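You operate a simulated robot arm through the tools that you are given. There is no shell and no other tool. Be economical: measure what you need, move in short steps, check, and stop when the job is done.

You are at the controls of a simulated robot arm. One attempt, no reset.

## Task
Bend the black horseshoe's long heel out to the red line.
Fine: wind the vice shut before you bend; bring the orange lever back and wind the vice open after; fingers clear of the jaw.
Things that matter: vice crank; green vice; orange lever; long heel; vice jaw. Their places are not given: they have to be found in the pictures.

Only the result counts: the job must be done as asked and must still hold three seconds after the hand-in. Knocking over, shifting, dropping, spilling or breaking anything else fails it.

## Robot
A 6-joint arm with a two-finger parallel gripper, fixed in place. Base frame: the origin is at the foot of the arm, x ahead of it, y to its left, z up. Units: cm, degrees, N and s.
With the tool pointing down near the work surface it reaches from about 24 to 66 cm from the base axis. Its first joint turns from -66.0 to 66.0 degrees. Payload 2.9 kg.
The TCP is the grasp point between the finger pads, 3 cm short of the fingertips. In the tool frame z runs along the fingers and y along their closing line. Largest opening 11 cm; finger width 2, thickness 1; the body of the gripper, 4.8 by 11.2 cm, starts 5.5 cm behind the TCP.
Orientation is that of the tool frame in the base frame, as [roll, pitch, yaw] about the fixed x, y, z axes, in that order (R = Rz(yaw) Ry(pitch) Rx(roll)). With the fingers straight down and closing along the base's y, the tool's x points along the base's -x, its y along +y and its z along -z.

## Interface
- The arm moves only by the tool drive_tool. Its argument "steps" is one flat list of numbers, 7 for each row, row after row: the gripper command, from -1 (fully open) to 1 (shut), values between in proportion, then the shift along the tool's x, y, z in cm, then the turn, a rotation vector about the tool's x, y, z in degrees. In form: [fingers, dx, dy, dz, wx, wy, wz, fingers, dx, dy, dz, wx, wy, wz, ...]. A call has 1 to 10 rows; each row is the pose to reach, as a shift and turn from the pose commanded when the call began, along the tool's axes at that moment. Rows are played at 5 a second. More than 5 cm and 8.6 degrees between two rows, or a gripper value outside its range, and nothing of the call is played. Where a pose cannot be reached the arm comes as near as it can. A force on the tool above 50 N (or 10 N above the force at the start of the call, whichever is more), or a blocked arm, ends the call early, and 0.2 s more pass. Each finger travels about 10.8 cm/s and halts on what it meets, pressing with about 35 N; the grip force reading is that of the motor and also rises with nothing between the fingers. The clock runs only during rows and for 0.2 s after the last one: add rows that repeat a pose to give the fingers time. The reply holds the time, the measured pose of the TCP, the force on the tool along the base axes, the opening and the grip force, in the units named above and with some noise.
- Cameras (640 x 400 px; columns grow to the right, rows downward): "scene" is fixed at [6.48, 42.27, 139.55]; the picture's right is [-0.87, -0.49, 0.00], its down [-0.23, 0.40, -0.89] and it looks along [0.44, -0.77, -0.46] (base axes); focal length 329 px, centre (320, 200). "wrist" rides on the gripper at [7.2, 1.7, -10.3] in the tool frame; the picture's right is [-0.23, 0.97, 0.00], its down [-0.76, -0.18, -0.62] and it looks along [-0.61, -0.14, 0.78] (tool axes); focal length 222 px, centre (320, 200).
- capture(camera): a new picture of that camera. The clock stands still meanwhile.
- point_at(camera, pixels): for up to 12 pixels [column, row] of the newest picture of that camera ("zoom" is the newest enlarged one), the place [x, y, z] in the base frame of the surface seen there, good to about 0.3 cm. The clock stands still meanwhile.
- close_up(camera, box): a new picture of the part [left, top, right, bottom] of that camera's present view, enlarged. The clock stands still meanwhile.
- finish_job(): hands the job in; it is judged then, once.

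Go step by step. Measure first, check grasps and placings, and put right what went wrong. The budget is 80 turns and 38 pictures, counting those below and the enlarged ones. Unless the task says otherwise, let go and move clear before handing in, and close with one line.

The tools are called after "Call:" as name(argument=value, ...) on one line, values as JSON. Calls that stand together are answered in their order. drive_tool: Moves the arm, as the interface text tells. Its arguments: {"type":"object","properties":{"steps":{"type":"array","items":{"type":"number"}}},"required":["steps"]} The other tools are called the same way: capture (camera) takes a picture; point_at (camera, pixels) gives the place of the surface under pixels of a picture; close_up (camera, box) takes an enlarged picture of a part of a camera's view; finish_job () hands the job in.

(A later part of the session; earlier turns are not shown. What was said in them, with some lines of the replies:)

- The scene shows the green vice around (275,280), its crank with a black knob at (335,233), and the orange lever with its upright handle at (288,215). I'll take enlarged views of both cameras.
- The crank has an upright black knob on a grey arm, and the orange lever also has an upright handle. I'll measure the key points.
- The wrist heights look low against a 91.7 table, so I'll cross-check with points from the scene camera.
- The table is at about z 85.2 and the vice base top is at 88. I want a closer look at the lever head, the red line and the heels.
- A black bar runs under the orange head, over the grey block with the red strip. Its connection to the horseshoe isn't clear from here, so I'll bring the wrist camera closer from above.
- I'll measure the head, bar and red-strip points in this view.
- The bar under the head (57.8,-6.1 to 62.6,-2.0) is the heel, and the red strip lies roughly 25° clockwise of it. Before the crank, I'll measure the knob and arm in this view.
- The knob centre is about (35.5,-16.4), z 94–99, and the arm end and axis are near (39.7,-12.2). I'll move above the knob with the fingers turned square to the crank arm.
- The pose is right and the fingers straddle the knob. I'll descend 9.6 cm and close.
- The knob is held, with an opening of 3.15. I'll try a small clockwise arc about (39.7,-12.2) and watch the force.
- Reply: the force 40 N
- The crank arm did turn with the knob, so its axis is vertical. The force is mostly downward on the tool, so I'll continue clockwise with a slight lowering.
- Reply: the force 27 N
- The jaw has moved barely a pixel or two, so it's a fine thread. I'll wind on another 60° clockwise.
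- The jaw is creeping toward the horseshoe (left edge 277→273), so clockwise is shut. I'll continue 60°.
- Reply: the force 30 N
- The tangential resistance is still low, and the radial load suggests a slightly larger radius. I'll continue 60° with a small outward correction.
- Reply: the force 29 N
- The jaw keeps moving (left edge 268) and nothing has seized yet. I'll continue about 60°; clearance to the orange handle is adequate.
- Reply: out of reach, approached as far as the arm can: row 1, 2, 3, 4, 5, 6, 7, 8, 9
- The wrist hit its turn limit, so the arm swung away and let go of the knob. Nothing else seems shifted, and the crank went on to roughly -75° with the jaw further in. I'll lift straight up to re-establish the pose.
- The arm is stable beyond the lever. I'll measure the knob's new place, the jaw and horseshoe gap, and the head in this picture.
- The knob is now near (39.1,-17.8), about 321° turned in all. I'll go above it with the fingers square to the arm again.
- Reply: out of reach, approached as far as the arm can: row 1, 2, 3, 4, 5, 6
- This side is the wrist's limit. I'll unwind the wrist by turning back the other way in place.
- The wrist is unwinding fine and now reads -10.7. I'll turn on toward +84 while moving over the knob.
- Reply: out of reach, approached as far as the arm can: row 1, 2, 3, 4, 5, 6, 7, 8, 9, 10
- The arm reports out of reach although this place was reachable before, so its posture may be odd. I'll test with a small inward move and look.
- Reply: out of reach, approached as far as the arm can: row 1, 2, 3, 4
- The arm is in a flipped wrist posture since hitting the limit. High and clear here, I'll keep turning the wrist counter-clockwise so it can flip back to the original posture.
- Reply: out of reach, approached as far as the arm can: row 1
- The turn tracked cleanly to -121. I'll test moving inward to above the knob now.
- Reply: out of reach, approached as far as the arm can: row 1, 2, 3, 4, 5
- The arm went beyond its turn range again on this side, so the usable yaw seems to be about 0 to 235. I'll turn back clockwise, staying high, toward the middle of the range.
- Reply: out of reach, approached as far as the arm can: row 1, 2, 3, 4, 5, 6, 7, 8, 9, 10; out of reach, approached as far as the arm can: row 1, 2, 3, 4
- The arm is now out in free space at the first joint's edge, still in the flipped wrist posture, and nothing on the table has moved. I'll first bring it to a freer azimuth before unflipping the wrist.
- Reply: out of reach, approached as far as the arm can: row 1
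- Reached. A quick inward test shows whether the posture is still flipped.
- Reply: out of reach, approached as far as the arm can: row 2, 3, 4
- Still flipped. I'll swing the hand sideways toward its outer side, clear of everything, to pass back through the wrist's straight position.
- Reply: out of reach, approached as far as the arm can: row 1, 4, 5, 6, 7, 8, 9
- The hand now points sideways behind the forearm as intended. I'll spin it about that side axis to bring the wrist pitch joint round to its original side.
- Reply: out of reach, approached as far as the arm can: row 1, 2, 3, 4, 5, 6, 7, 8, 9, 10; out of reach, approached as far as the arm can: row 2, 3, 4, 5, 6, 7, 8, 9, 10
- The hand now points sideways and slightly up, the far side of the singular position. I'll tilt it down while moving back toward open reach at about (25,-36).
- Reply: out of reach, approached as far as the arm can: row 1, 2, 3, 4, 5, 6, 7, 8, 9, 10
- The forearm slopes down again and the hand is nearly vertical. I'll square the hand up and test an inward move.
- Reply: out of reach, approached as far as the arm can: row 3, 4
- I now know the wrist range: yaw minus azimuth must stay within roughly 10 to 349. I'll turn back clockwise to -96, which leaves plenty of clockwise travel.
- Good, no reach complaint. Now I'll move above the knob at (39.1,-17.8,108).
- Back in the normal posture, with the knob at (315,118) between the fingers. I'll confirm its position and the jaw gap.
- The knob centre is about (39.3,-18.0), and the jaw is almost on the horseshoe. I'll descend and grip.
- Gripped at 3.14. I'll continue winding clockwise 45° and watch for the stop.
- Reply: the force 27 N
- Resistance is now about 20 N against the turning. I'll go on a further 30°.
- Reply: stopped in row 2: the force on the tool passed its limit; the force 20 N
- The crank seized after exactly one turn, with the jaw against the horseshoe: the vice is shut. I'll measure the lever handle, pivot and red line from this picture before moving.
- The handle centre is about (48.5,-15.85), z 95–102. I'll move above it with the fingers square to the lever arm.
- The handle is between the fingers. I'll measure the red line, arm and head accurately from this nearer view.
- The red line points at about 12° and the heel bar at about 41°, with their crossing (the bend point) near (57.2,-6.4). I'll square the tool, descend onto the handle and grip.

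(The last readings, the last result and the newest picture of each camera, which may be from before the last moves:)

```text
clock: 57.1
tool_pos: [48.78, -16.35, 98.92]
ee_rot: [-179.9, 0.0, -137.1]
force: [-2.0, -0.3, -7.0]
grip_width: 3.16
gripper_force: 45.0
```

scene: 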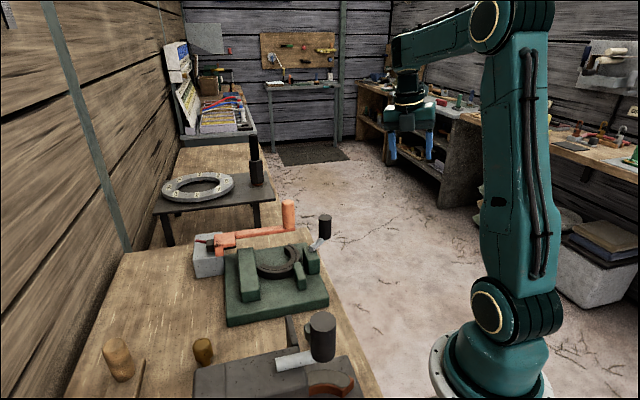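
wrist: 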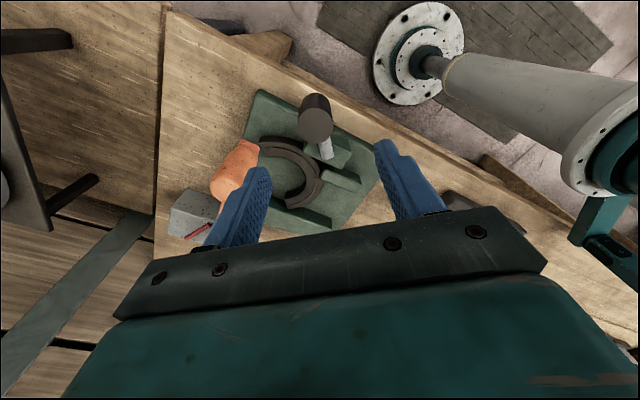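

The handle is held. I'll swing it 10° clockwise about the estimated pivot and read the forces.

Call:
drive_tool(steps=[1, 0.02, 0.57, 0, 0, 0, 2.5, 1, 0.02, 1.13, 0, 0, 0, 5, 1, -0.02, 1.7, 0, 0, 0, 7.5, 1, -0.06, 2.26, 0, 0, 0, 10, 1, -0.06, 2.26, 0, 0, 0, 10])

Call:
close_up(camera="scene", box=[190, 200, 310, 275])

```text
clock: 58.3
tool_pos: [47.26, -14.51, 99.0]
ee_rot: [-180.0, 0.0, -147.0]
force: [2.8, 0.6, 4.6]
grip_width: 3.16
gripper_force: 44.7
```

```text
5.33 times, centred on (250, 238) of scene
```

zoom: 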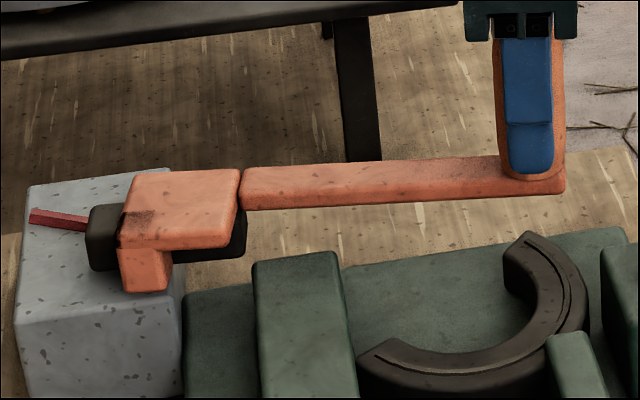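

The lever swings freely with low force. I'll continue another 10° and check the load.

Call:
drive_tool(steps=[1, 0.02, 0.57, 0, 0, 0, 2.5, 1, 0.02, 1.13, 0, 0, 0, 5, 1, -0.02, 1.7, 0, 0, 0, 7.5, 1, -0.06, 2.26, 0, 0, 0, 10, 1, -0.06, 2.26, 0, 0, 0, 10])

Call:
close_up(camera="scene", box=[190, 215, 270, 265])

```text
clock: 59.5
tool_pos: [46.08, -12.52, 99.01]
ee_rot: [-180.0, 0.1, -157.1]
force: [-2.0, 0.0, 10.9]
grip_width: 3.17
gripper_force: 45.3
```

```text
8.00 times, centred on (230, 240) of scene
```

zoom: 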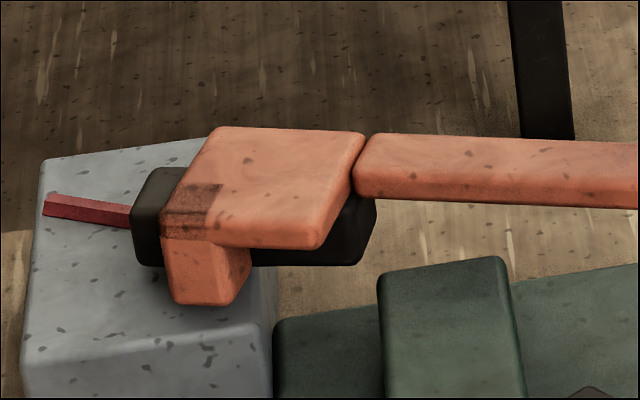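

The heel is bending with the lever. I'll measure the heel end against the red line.

Call:
point_at(camera="zoom", pixels=[[152, 172], [140, 205], [160, 205], [150, 188], [134, 200], [165, 180], [125, 212], [85, 205], [50, 200], [355, 235], [368, 215], [290, 258]])

```text
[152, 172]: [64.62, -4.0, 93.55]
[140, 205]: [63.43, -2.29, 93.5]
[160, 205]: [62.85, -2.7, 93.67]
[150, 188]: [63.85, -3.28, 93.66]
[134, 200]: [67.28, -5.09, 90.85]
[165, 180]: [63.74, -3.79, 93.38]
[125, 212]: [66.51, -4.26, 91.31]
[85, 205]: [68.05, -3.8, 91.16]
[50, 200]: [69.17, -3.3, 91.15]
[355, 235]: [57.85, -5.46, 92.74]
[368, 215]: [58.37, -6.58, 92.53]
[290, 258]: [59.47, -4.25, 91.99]
```

The heel centreline is at about 26° and the red line at about 15° from the bend point, so about 11° more is needed. I'll swing on 11°.

Call:
drive_tool(steps=[1, 0.02, 0.57, 0, 0, 0, 2.5, 1, 0.02, 1.13, 0, 0, 0, 5, 1, -0.02, 1.7, 0, 0, 0, 7.5, 1, -0.08, 2.48, 0, 0, 0, 11, 1, -0.08, 2.48, 0, 0, 0, 11, 1, -0.08, 2.48, 0, 0, 0, 11])

Call:
close_up(camera="scene", box=[190, 215, 270, 265])

```text
clock: 60.9
tool_pos: [45.21, -10.38, 98.9]
ee_rot: [180.0, 0.2, -168.0]
force: [2.5, 3.5, 28.1]
grip_width: 3.15
gripper_force: 45.4
```

```text
8.00 times, centred on (230, 240) of scene
```

zoom: 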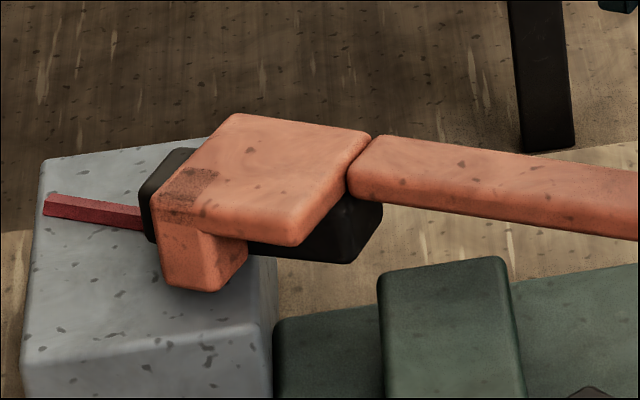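

Call:
point_at(camera="zoom", pixels=[[188, 150], [150, 180], [170, 165], [155, 185], [178, 160], [140, 218], [100, 210], [55, 203], [350, 240], [375, 215], [300, 252], [145, 195]])

```text
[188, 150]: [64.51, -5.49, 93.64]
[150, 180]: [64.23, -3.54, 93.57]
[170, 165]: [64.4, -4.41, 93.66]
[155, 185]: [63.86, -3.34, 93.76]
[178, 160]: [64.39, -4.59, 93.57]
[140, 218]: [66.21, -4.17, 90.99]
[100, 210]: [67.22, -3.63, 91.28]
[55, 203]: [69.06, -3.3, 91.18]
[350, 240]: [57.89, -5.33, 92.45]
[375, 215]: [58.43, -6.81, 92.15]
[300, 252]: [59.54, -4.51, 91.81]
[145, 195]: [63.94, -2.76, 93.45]
```

The heel end centre is about 0.35 cm short of the line, about 2–3°. I'll add 2°, then back the lever off 12° to see any springback.

Call:
drive_tool(steps=[1, 0, 0.23, 0, 0, 0, 1, 1, 0, 0.45, 0, 0, 0, 2, 1, 0, 0.45, 0, 0, 0, 2, 1, 0, 0.45, 0, 0, 0, 2, 1, 0, 0, 0, 0, 0, 0, 1, -0.06, -0.57, 0, 0, 0, -2.5, 1, -0.12, -1.13, 0, 0, 0, -5, 1, -0.18, -1.7, 0, 0, 0, -7.5, 1, -0.34, -2.26, 0, 0, 0, -10, 1, -0.34, -2.26, 0, 0, 0, -10])

Call:
close_up(camera="scene", box=[190, 215, 270, 265])

```text
clock: 63.1
tool_pos: [46.12, -12.32, 98.94]
ee_rot: [179.9, 0.1, -157.8]
force: [4.6, -0.2, 21.9]
grip_width: 3.17
gripper_force: 45.1
```

```text
8.00 times, centred on (230, 240) of scene
```

zoom: 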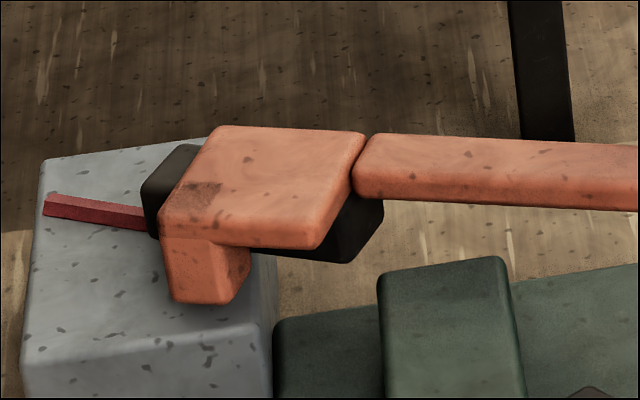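

The heel stayed when the lever backed off. I'll measure its resting place.

Call:
point_at(camera="zoom", pixels=[[190, 148], [150, 178], [170, 163], [160, 190], [180, 155], [145, 200], [145, 218], [100, 210], [355, 240], [377, 212], [320, 258], [150, 225]])

```text
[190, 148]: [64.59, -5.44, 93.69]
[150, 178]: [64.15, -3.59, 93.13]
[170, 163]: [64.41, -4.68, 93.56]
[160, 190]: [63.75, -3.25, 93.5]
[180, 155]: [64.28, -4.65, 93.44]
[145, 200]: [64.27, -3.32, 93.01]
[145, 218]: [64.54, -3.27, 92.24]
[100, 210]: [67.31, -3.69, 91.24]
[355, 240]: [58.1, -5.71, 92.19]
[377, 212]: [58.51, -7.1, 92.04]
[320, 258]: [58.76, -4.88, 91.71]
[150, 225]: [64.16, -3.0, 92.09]
```

The heel holds near the line. I'll bring the lever back to its start, release and rise for a view from above.

Call:
drive_tool(steps=[1, -0.06, -1.24, 0, 0, 0, -5.4, 1, -0.23, -2.46, 0, 0, 0, -10.8, 1, -0.54, -3.62, 0, 0, 0, -15.8, 1, -0.94, -4.74, 0, 0, 0, -20.7, 1, -0.94, -4.74, 0, 0, 0, -20.7, -0.1, -0.94, -4.74, 0, 0, 0, -20.7, -0.1, -0.94, -4.74, 0, 0, 0, -20.7, -0.1, -0.94, -4.74, -4, 0, 0, -20.7, -0.1, -0.94, -4.74, -8, 0, 0, -20.7, -0.1, -0.94, -4.74, -11, 0, 0, -20.7])

Call:
close_up(camera="wrist", box=[260, 160, 420, 260])

```text
clock: 65.3
tool_pos: [48.65, -16.78, 110.03]
ee_rot: [-179.9, 0.0, -137.3]
force: [-0.1, 0.3, 0.4]
grip_width: 6.06
gripper_force: 0.1
```

```text
4.00 times, centred on (340, 210) of wrist
```

zoom: 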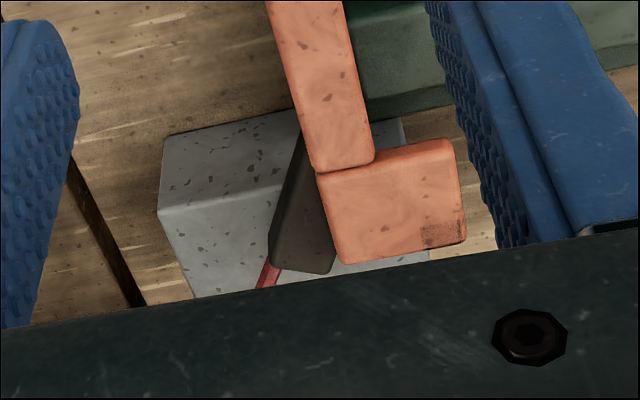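

Now the heel and the red strip are both visible, the strip emerging at the left part of the heel's end. I'll measure both.

Call:
point_at(camera="zoom", pixels=[[282, 260], [328, 268], [305, 264], [300, 180], [318, 200], [300, 215], [270, 268], [262, 282], [275, 225], [310, 240], [330, 262], [272, 240]])

```text
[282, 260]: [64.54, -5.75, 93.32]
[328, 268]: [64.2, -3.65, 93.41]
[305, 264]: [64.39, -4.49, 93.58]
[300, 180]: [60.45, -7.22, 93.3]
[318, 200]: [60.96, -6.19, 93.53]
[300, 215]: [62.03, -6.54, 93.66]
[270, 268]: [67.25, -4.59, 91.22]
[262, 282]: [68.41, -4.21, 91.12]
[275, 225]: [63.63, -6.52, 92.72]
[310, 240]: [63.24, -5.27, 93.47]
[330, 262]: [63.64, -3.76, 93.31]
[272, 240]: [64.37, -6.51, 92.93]
```

To beat the noise I'll sample many points along the strip and the heel's edges.

Call:
point_at(camera="zoom", pixels=[[266, 272], [266, 275], [264, 280], [270, 272], [268, 280], [262, 285], [272, 278], [270, 282], [265, 278], [268, 275], [263, 283], [270, 278]])

Call:
point_at(camera="zoom", pixels=[[280, 262], [284, 264], [290, 265], [296, 266], [302, 266], [308, 267], [314, 268], [320, 269], [326, 269], [332, 268], [334, 262], [278, 258]])

```text
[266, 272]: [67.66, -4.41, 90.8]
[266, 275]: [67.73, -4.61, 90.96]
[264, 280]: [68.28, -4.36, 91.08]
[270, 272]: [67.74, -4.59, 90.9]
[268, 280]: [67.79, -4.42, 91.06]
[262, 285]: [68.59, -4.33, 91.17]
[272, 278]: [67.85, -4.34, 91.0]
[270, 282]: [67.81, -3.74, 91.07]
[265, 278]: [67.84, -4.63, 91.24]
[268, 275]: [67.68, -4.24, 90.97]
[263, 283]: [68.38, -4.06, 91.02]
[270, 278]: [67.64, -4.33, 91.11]
```

```text
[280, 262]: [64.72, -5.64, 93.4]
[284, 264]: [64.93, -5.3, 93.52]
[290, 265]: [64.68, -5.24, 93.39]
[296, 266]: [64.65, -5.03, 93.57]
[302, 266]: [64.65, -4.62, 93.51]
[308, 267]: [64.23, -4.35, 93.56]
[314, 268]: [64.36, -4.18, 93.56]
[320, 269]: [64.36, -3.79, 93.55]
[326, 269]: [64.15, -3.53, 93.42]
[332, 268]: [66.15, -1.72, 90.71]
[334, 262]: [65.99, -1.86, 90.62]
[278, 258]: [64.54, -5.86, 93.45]
```

The samples agree that the heel is about 3° short of the line (14.6° against about 11.5°), with little springback. I'll regrip the handle for a final small bend.

Call:
drive_tool(steps=[-0.1, -0.36, 0.25, 3.5, 0, 0, 0, -0.1, -0.36, 0.25, 7.5, 0, 0, 0, -0.1, -0.36, 0.25, 11.1, 0, 0, 0, -0.1, -0.36, 0.25, 11.1, 0, 0, 0, 1, -0.36, 0.25, 11.1, 0, 0, 0, 1, -0.36, 0.25, 11.1, 0, 0, 0, 1, -0.36, 0.25, 11.1, 0, 0, 0])

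```text
clock: 66.9
tool_pos: [48.87, -16.08, 98.89]
ee_rot: [180.0, 0.0, -137.3]
force: [-1.1, 0.3, -7.3]
grip_width: 3.17
gripper_force: 44.7
```

Gripped. I'll swing to 35° from home, about 3° beyond the previous bend.

Call:
drive_tool(steps=[1, 0.02, 0.89, 0, 0, 0, 4, 1, -0.01, 1.77, 0, 0, 0, 8, 1, -0.12, 2.66, 0, 0, 0, 12, 1, -0.27, 3.53, 0, 0, 0, 16, 1, -0.5, 4.39, 0, 0, 0, 20, 1, -0.78, 5.23, 0, 0, 0, 24, 1, -1.12, 6.05, 0, 0, 0, 28, 1, -1.51, 6.85, 0, 0, 0, 32, 1, -1.84, 7.43, 0, 0, 0, 35, 1, -1.84, 7.43, 0, 0, 0, 35])

```text
clock: 69.1
tool_pos: [45.11, -9.22, 98.87]
ee_rot: [-179.9, 0.1, -172.4]
force: [19.1, 2.5, -4.7]
grip_width: 3.16
gripper_force: 45.0
```

The lever went about 3.4° beyond the earlier bend. I'll bring it all the way back home.

Call:
drive_tool(steps=[1, -0.09, -0.89, 0, 0, 0, -4, 1, -0.23, -1.76, 0, 0, 0, -8, 1, -0.44, -2.62, 0, 0, 0, -12, 1, -0.71, -3.47, 0, 0, 0, -16, 1, -1.04, -4.29, 0, 0, 0, -20, 1, -1.42, -5.09, 0, 0, 0, -24, 1, -1.86, -5.86, 0, 0, 0, -28, 1, -2.35, -6.6, 0, 0, 0, -32, 1, -2.85, -7.25, 0, 0, 0, -35.7, 1, -2.85, -7.25, 0, 0, 0, -35.7])

Call:
drive_tool(steps=[0, 0, 0, 0, 0, 0, 0, -0.1, 0, 0, 0, 0, 0, 0, -0.1, 0, 0, 0, 0, 0, 0, -0.1, 0, 0, -4, 0, 0, 0, -0.1, 0, 0, -8, 0, 0, 0, -0.1, 0, 0, -11, 0, 0, 0, -0.1, 0, 0, -11, 0, 0, 0])

Call:
close_up(camera="wrist", box=[260, 160, 420, 260])

```text
clock: 71.3
tool_pos: [48.76, -16.23, 98.9]
ee_rot: [180.0, 0.0, -136.7]
force: [-6.8, -9.6, 27.3]
grip_width: 3.17
gripper_force: 44.7
```

```text
clock: 72.9
tool_pos: [48.62, -16.13, 109.79]
ee_rot: [179.9, 0.0, -136.7]
force: [-0.9, 0.0, 0.2]
grip_width: 6.05
gripper_force: 0.1
```

```text
4.00 times, centred on (340, 210) of wrist
```

zoom: 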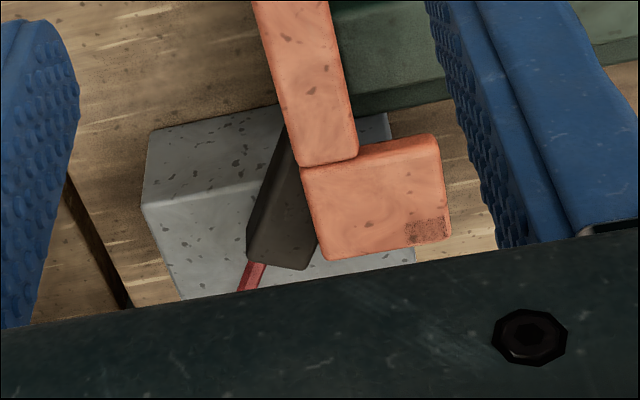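

The lever is home. I'll measure the heel end and strip again.

Call:
point_at(camera="zoom", pixels=[[258, 258], [264, 261], [270, 263], [276, 264], [282, 265], [288, 266], [294, 267], [300, 268], [304, 267], [285, 200], [275, 230], [282, 170]])

Call:
point_at(camera="zoom", pixels=[[250, 266], [256, 268], [248, 274], [252, 274], [256, 274], [246, 280], [250, 280], [254, 280], [243, 286], [247, 286], [251, 286], [260, 268]])

```text
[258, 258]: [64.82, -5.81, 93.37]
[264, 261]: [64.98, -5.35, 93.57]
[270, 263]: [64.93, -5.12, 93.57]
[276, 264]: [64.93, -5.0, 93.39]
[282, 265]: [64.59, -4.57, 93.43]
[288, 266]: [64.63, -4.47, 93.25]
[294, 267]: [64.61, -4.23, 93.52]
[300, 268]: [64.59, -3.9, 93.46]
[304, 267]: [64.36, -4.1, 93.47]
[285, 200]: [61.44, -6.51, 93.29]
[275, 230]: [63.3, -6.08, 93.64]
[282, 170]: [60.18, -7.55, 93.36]
```

```text
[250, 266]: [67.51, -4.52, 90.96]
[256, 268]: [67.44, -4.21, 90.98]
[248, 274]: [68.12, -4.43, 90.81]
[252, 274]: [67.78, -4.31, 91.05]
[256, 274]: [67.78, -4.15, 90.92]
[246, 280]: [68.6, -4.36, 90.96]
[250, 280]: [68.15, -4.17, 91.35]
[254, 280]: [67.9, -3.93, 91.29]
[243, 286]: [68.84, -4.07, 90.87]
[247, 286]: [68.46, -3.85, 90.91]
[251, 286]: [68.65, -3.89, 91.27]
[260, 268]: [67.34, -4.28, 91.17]
```

The heel end (64.65,-4.85) now lines up with the strip: from the bend point it is at 12.2° against the strip's 11.9°. Next is opening the vice, so I'll move above the crank knob while unwinding the wrist for a long counter-clockwise turn.

Call:
drive_tool(steps=[-0.1, 0.97, 0.9, 0, 0, 0, 8.5, -0.1, 1.94, 1.8, 0, 0, 0, 17, -0.1, 2.9, 2.69, 0, 0, 0, 25.5, -0.1, 3.87, 3.59, 0, 0, 0, 34, -0.1, 4.84, 4.49, 0, 0, 0, 42.5, -0.1, 5.81, 5.39, 0, 0, 0, 51, -0.1, 6.78, 6.29, 0, 0, 0, 59.5, -0.1, 7.74, 7.18, 0, 0, 0, 68, -0.1, 8.71, 8.08, 0, 0, 0, 76.5, -0.1, 9.6, 8.98, 0, 0, 0, 85])

Call:
drive_tool(steps=[-0.1, 0, 0, 0, 0, 0, 8.5, -0.1, 0, 0, 0, 0, 0, 17, -0.1, 0, 0, 0, 0, 0, 25.5, -0.1, 0, 0, 0, 0, 0, 34, -0.1, 0, 0, 0, 0, 0, 42.5, -0.1, 0, 0, 0, 0, 0, 51, -0.1, 0, 0, 0, 0, 0, 59.5, -0.1, 0, 0, 0, 0, 0, 68, -0.1, 0, 0, 0, 0, 0, 76.5, -0.1, 0, 0, 0, 0, 0, 85])

Call:
drive_tool(steps=[-0.1, 0, 0, 0, 0, 0, 5.5, -0.1, 0, 0, 0, 0, 0, 11, -0.1, 0, 0, 0, 0, 0, 11])

Call:
capture(camera="scene")

```text
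clock: 75.1
tool_pos: [35.67, -16.13, 109.8]
ee_rot: [-180.0, 0.0, 138.2]
force: [0.2, -0.6, -0.1]
grip_width: 6.05
gripper_force: 0.1
```

```text
clock: 77.3
tool_pos: [35.54, -16.25, 109.77]
ee_rot: [180.0, 0.0, 53.2]
force: [0.2, -0.1, 0.2]
grip_width: 6.06
gripper_force: 0.1
```

```text
clock: 78.1
tool_pos: [35.61, -16.27, 109.75]
ee_rot: [179.9, 0.0, 42.3]
force: [0.1, 0.2, -0.6]
grip_width: 6.06
gripper_force: 0.1
```

```text
2 pictures are left
```

scene: 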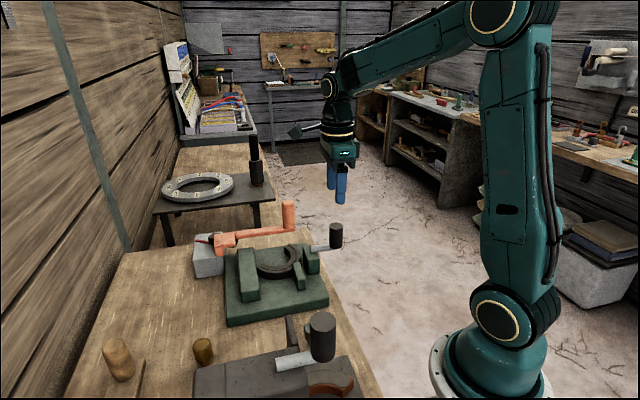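

The knob is back at its start place (336,233). I'll descend, grip, and begin winding counter-clockwise.

Call:
drive_tool(steps=[-0.2, 0, 0, 4, 0, 0, 0, -0.2, 0, 0, 8, 0, 0, 0, -0.2, 0, 0, 11.8, 0, 0, 0, -0.2, 0, 0, 11.8, 0, 0, 0, 1, 0, 0, 11.8, 0, 0, 0, 1, 0, 0, 11.8, 0, 0, 0, 1, 0, 0, 11.8, 0, 0, 0, 1, 0, 0, 11.8, 0, 0, 0])

Call:
drive_tool(steps=[1, 0.05, 0.78, 0, 0, 0, -7.5, 1, 0.2, 1.54, 0, 0, 0, -15, 1, 0.45, 2.28, 0, 0, 0, -22.5, 1, 0.8, 2.98, 0, 0, 0, -30, 1, 1.23, 3.62, 0, 0, 0, -37.5, 1, 1.74, 4.21, 0, 0, 0, -45, 1, 1.74, 4.21, 0, 0, 0, -45])

```text
clock: 79.9
tool_pos: [35.76, -16.25, 97.98]
ee_rot: [-179.9, 0.0, 42.4]
force: [-3.5, -0.8, -9.5]
grip_width: 3.15
gripper_force: 44.9
```

```text
clock: 81.5
tool_pos: [39.74, -18.13, 97.99]
ee_rot: [179.9, 0.0, 87.6]
force: [-8.8, -9.6, -2.0]
grip_width: 3.16
gripper_force: 44.3
```

Winding open smoothly at low force. Two more 75° arcs.

Call:
drive_tool(steps=[1, 0.05, 0.78, 0, 0, 0, -7.5, 1, 0.2, 1.54, 0, 0, 0, -15, 1, 0.45, 2.28, 0, 0, 0, -22.5, 1, 0.8, 2.98, 0, 0, 0, -30, 1, 1.23, 3.62, 0, 0, 0, -37.5, 1, 1.74, 4.21, 0, 0, 0, -45, 1, 2.33, 4.72, 0, 0, 0, -52.5, 1, 2.98, 5.15, 0, 0, 0, -60, 1, 3.67, 5.5, 0, 0, 0, -67.5, 1, 4.41, 5.75, 0, 0, 0, -75])

Call:
drive_tool(steps=[1, 0.05, 0.78, 0, 0, 0, -7.5, 1, 0.2, 1.54, 0, 0, 0, -15, 1, 0.45, 2.28, 0, 0, 0, -22.5, 1, 0.8, 2.98, 0, 0, 0, -30, 1, 1.23, 3.62, 0, 0, 0, -37.5, 1, 1.74, 4.21, 0, 0, 0, -45, 1, 2.33, 4.72, 0, 0, 0, -52.5, 1, 2.98, 5.15, 0, 0, 0, -60, 1, 3.67, 5.5, 0, 0, 0, -67.5, 1, 4.41, 5.75, 0, 0, 0, -75])

```text
clock: 83.7
tool_pos: [45.52, -13.78, 97.96]
ee_rot: [-180.0, -0.4, 162.6]
force: [-17.6, 8.1, -3.1]
grip_width: 3.17
gripper_force: 45.6
```

```text
clock: 85.9
tool_pos: [43.15, -7.42, 98.04]
ee_rot: [-180.0, -0.2, -122.7]
force: [-16.4, -24.5, -14.8]
grip_width: 3.15
gripper_force: 45.1
```

On track, with a slight inward correction. Another 75°.

Call:
drive_tool(steps=[1, 0.15, 0.78, 0, 0, 0, -7.5, 1, 0.3, 1.54, 0, 0, 0, -15, 1, 0.55, 2.28, 0, 0, 0, -22.5, 1, 0.9, 2.98, 0, 0, 0, -30, 1, 1.33, 3.62, 0, 0, 0, -37.5, 1, 1.84, 4.21, 0, 0, 0, -45, 1, 2.43, 4.72, 0, 0, 0, -52.5, 1, 3.08, 5.15, 0, 0, 0, -60, 1, 3.77, 5.5, 0, 0, 0, -67.5, 1, 4.51, 5.75, 0, 0, 0, -75])

```text
clock: 88.1
tool_pos: [36.12, -7.8, 98.08]
ee_rot: [-179.9, 0.0, -47.5]
force: [2.7, -7.4, -16.1]
grip_width: 3.14
gripper_force: 44.9
```

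About 270° is undone. I'll release, lift, turn the wrist back 180° and regrip for the last 90°.

Call:
drive_tool(steps=[0.2, 0, 0, 0, 0, 0, 0, -0.1, 0, 0, 0, 0, 0, 0, -0.1, 0, 0, 0, 0, 0, 0, -0.1, 0, 0, -4, 0, 0, 0, -0.1, 0, 0, -8, 0, 0, 0, -0.1, 0, 0, -8, 0, 0, 0])

Call:
drive_tool(steps=[-0.1, 0, 0, 0, 0, 0, 8.5, -0.1, 0, 0, 0, 0, 0, 17, -0.1, 0, 0, 0, 0, 0, 25.5, -0.1, 0, 0, 0, 0, 0, 34, -0.1, 0, 0, 0, 0, 0, 42.5, -0.1, 0, 0, 0, 0, 0, 51, -0.1, 0, 0, 0, 0, 0, 59.5, -0.1, 0, 0, 0, 0, 0, 68, -0.1, 0, 0, 0, 0, 0, 76.5, -0.1, 0, 0, 0, 0, 0, 85])

Call:
drive_tool(steps=[-0.1, 0, 0, 0, 0, 0, 8.5, -0.1, 0, 0, 0, 0, 0, 17, -0.1, 0, 0, 0, 0, 0, 25.5, -0.1, 0, 0, 0, 0, 0, 34, -0.1, 0, 0, 0, 0, 0, 42.5, -0.1, 0, 0, 0, 0, 0, 51, -0.1, 0, 0, 0, 0, 0, 59.5, -0.1, 0, 0, 0, 0, 0, 68, -0.1, 0, 0, 0, 0, 0, 76.5, -0.1, 0, 0, 0, 0, 0, 85])

```text
clock: 89.5
tool_pos: [35.92, -7.77, 106.27]
ee_rot: [180.0, 0.0, -47.7]
force: [-0.4, -0.1, 0.0]
grip_width: 6.05
gripper_force: 0.0
```

```text
clock: 91.7
tool_pos: [35.87, -7.68, 105.95]
ee_rot: [-180.0, 0.0, -132.8]
force: [0.4, -0.4, 0.4]
grip_width: 6.04
gripper_force: 0.0
```

```text
clock: 93.9
tool_pos: [36.09, -7.87, 106.08]
ee_rot: [179.9, 0.1, 142.3]
force: [0.6, 0.0, 0.0]
grip_width: 6.03
gripper_force: 0.0
```

Now I'll turn the last 10° while descending, grip, and wind the remaining 90°.

Call:
drive_tool(steps=[-0.1, 0, 0, 1, 0, 0, 5, -0.1, 0, 0, 4.5, 0, 0, 10, -0.1, 0, 0, 8.1, 0, 0, 10, -0.1, 0, 0, 8.1, 0, 0, 10, 1, 0, 0, 8.1, 0, 0, 10, 1, 0, 0, 8.1, 0, 0, 10, 1, 0, 0, 8.1, 0, 0, 10])

Call:
drive_tool(steps=[1, -0.05, -0.78, 0, 0, 0, -7.5, 1, -0.2, -1.54, 0, 0, 0, -15, 1, -0.45, -2.28, 0, 0, 0, -22.5, 1, -0.8, -2.98, 0, 0, 0, -30, 1, -1.23, -3.62, 0, 0, 0, -37.5, 1, -1.74, -4.21, 0, 0, 0, -45, 1, -2.33, -4.72, 0, 0, 0, -52.5, 1, -2.98, -5.15, 0, 0, 0, -60, 1, -3.67, -5.5, 0, 0, 0, -67.5, 1, -4.41, -5.75, 0, 0, 0, -75])

```text
clock: 95.5
tool_pos: [36.12, -7.87, 97.93]
ee_rot: [180.0, 0.0, 132.4]
force: [0.7, -0.4, -6.5]
grip_width: 3.18
gripper_force: 44.5
```

```text
clock: 97.7
tool_pos: [34.62, -15.1, 97.92]
ee_rot: [-179.9, -0.1, -152.6]
force: [-13.8, -2.0, 19.5]
grip_width: 3.16
gripper_force: 45.1
```

Knob at about 210°. The last 14° brings it to its starting place; then I'll release and rise clear.

Call:
drive_tool(steps=[1, -0.02, -0.52, 0, 0, 0, -5, 1, -0.09, -1.03, 0, 0, 0, -10, 1, -0.17, -1.42, 0, 0, 0, -14, 1, -0.17, -1.42, 0, 0, 0, -14])

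Call:
drive_tool(steps=[0.2, 0, 0, 0, 0, 0, 0, -0.1, 0, 0, 0, 0, 0, 0, -0.1, 0, 0, 0, 0, 0, 0, -0.1, 0, 0, -4, 0, 0, 0, -0.1, 0, 0, -8, 0, 0, 0, -0.1, 0, 0, -12, 0, 0, 0, -0.1, 0, 0, -16, 0, 0, 0, -0.1, 0, 0, -16, 0, 0, 0])

Call:
close_up(camera="scene", box=[180, 190, 360, 335])

```text
clock: 98.7
tool_pos: [35.48, -16.21, 97.95]
ee_rot: [-180.0, -0.1, -138.7]
force: [-20.6, -13.2, 30.5]
grip_width: 3.13
gripper_force: 44.8
```

```text
clock: 100.5
tool_pos: [35.66, -16.28, 113.91]
ee_rot: [180.0, 0.1, -138.6]
force: [-0.7, 0.3, 0.7]
grip_width: 6.06
gripper_force: 0.1
```

```text
2.76 times, centred on (270, 262) of scene
```

zoom: 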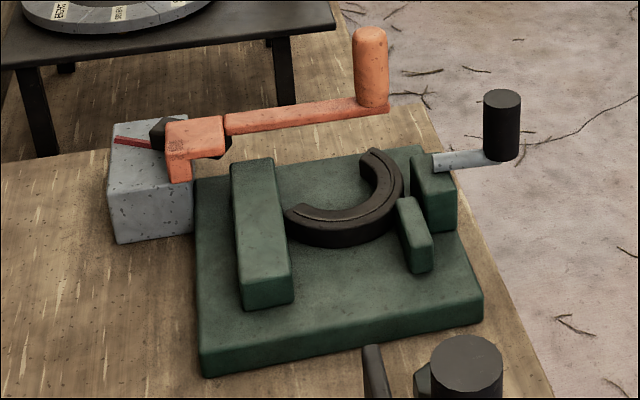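

The last picture matches the start: jaw open again (left edge at 400,200), crank home, lever home. The heel now lies on the red line at (155,135), and the gripper is clear, so I'm handing in.

Call:
finish_job()

```text
The job is handed in.
```

The long heel is bent out to within about half a degree of the red line as I measured it. The lever is back, the vice is wound open and the fingers are clear. Partway through the winding the arm hit its wrist limit, swung off and let go of the crank knob. I saw nothing on the bench moved by it.
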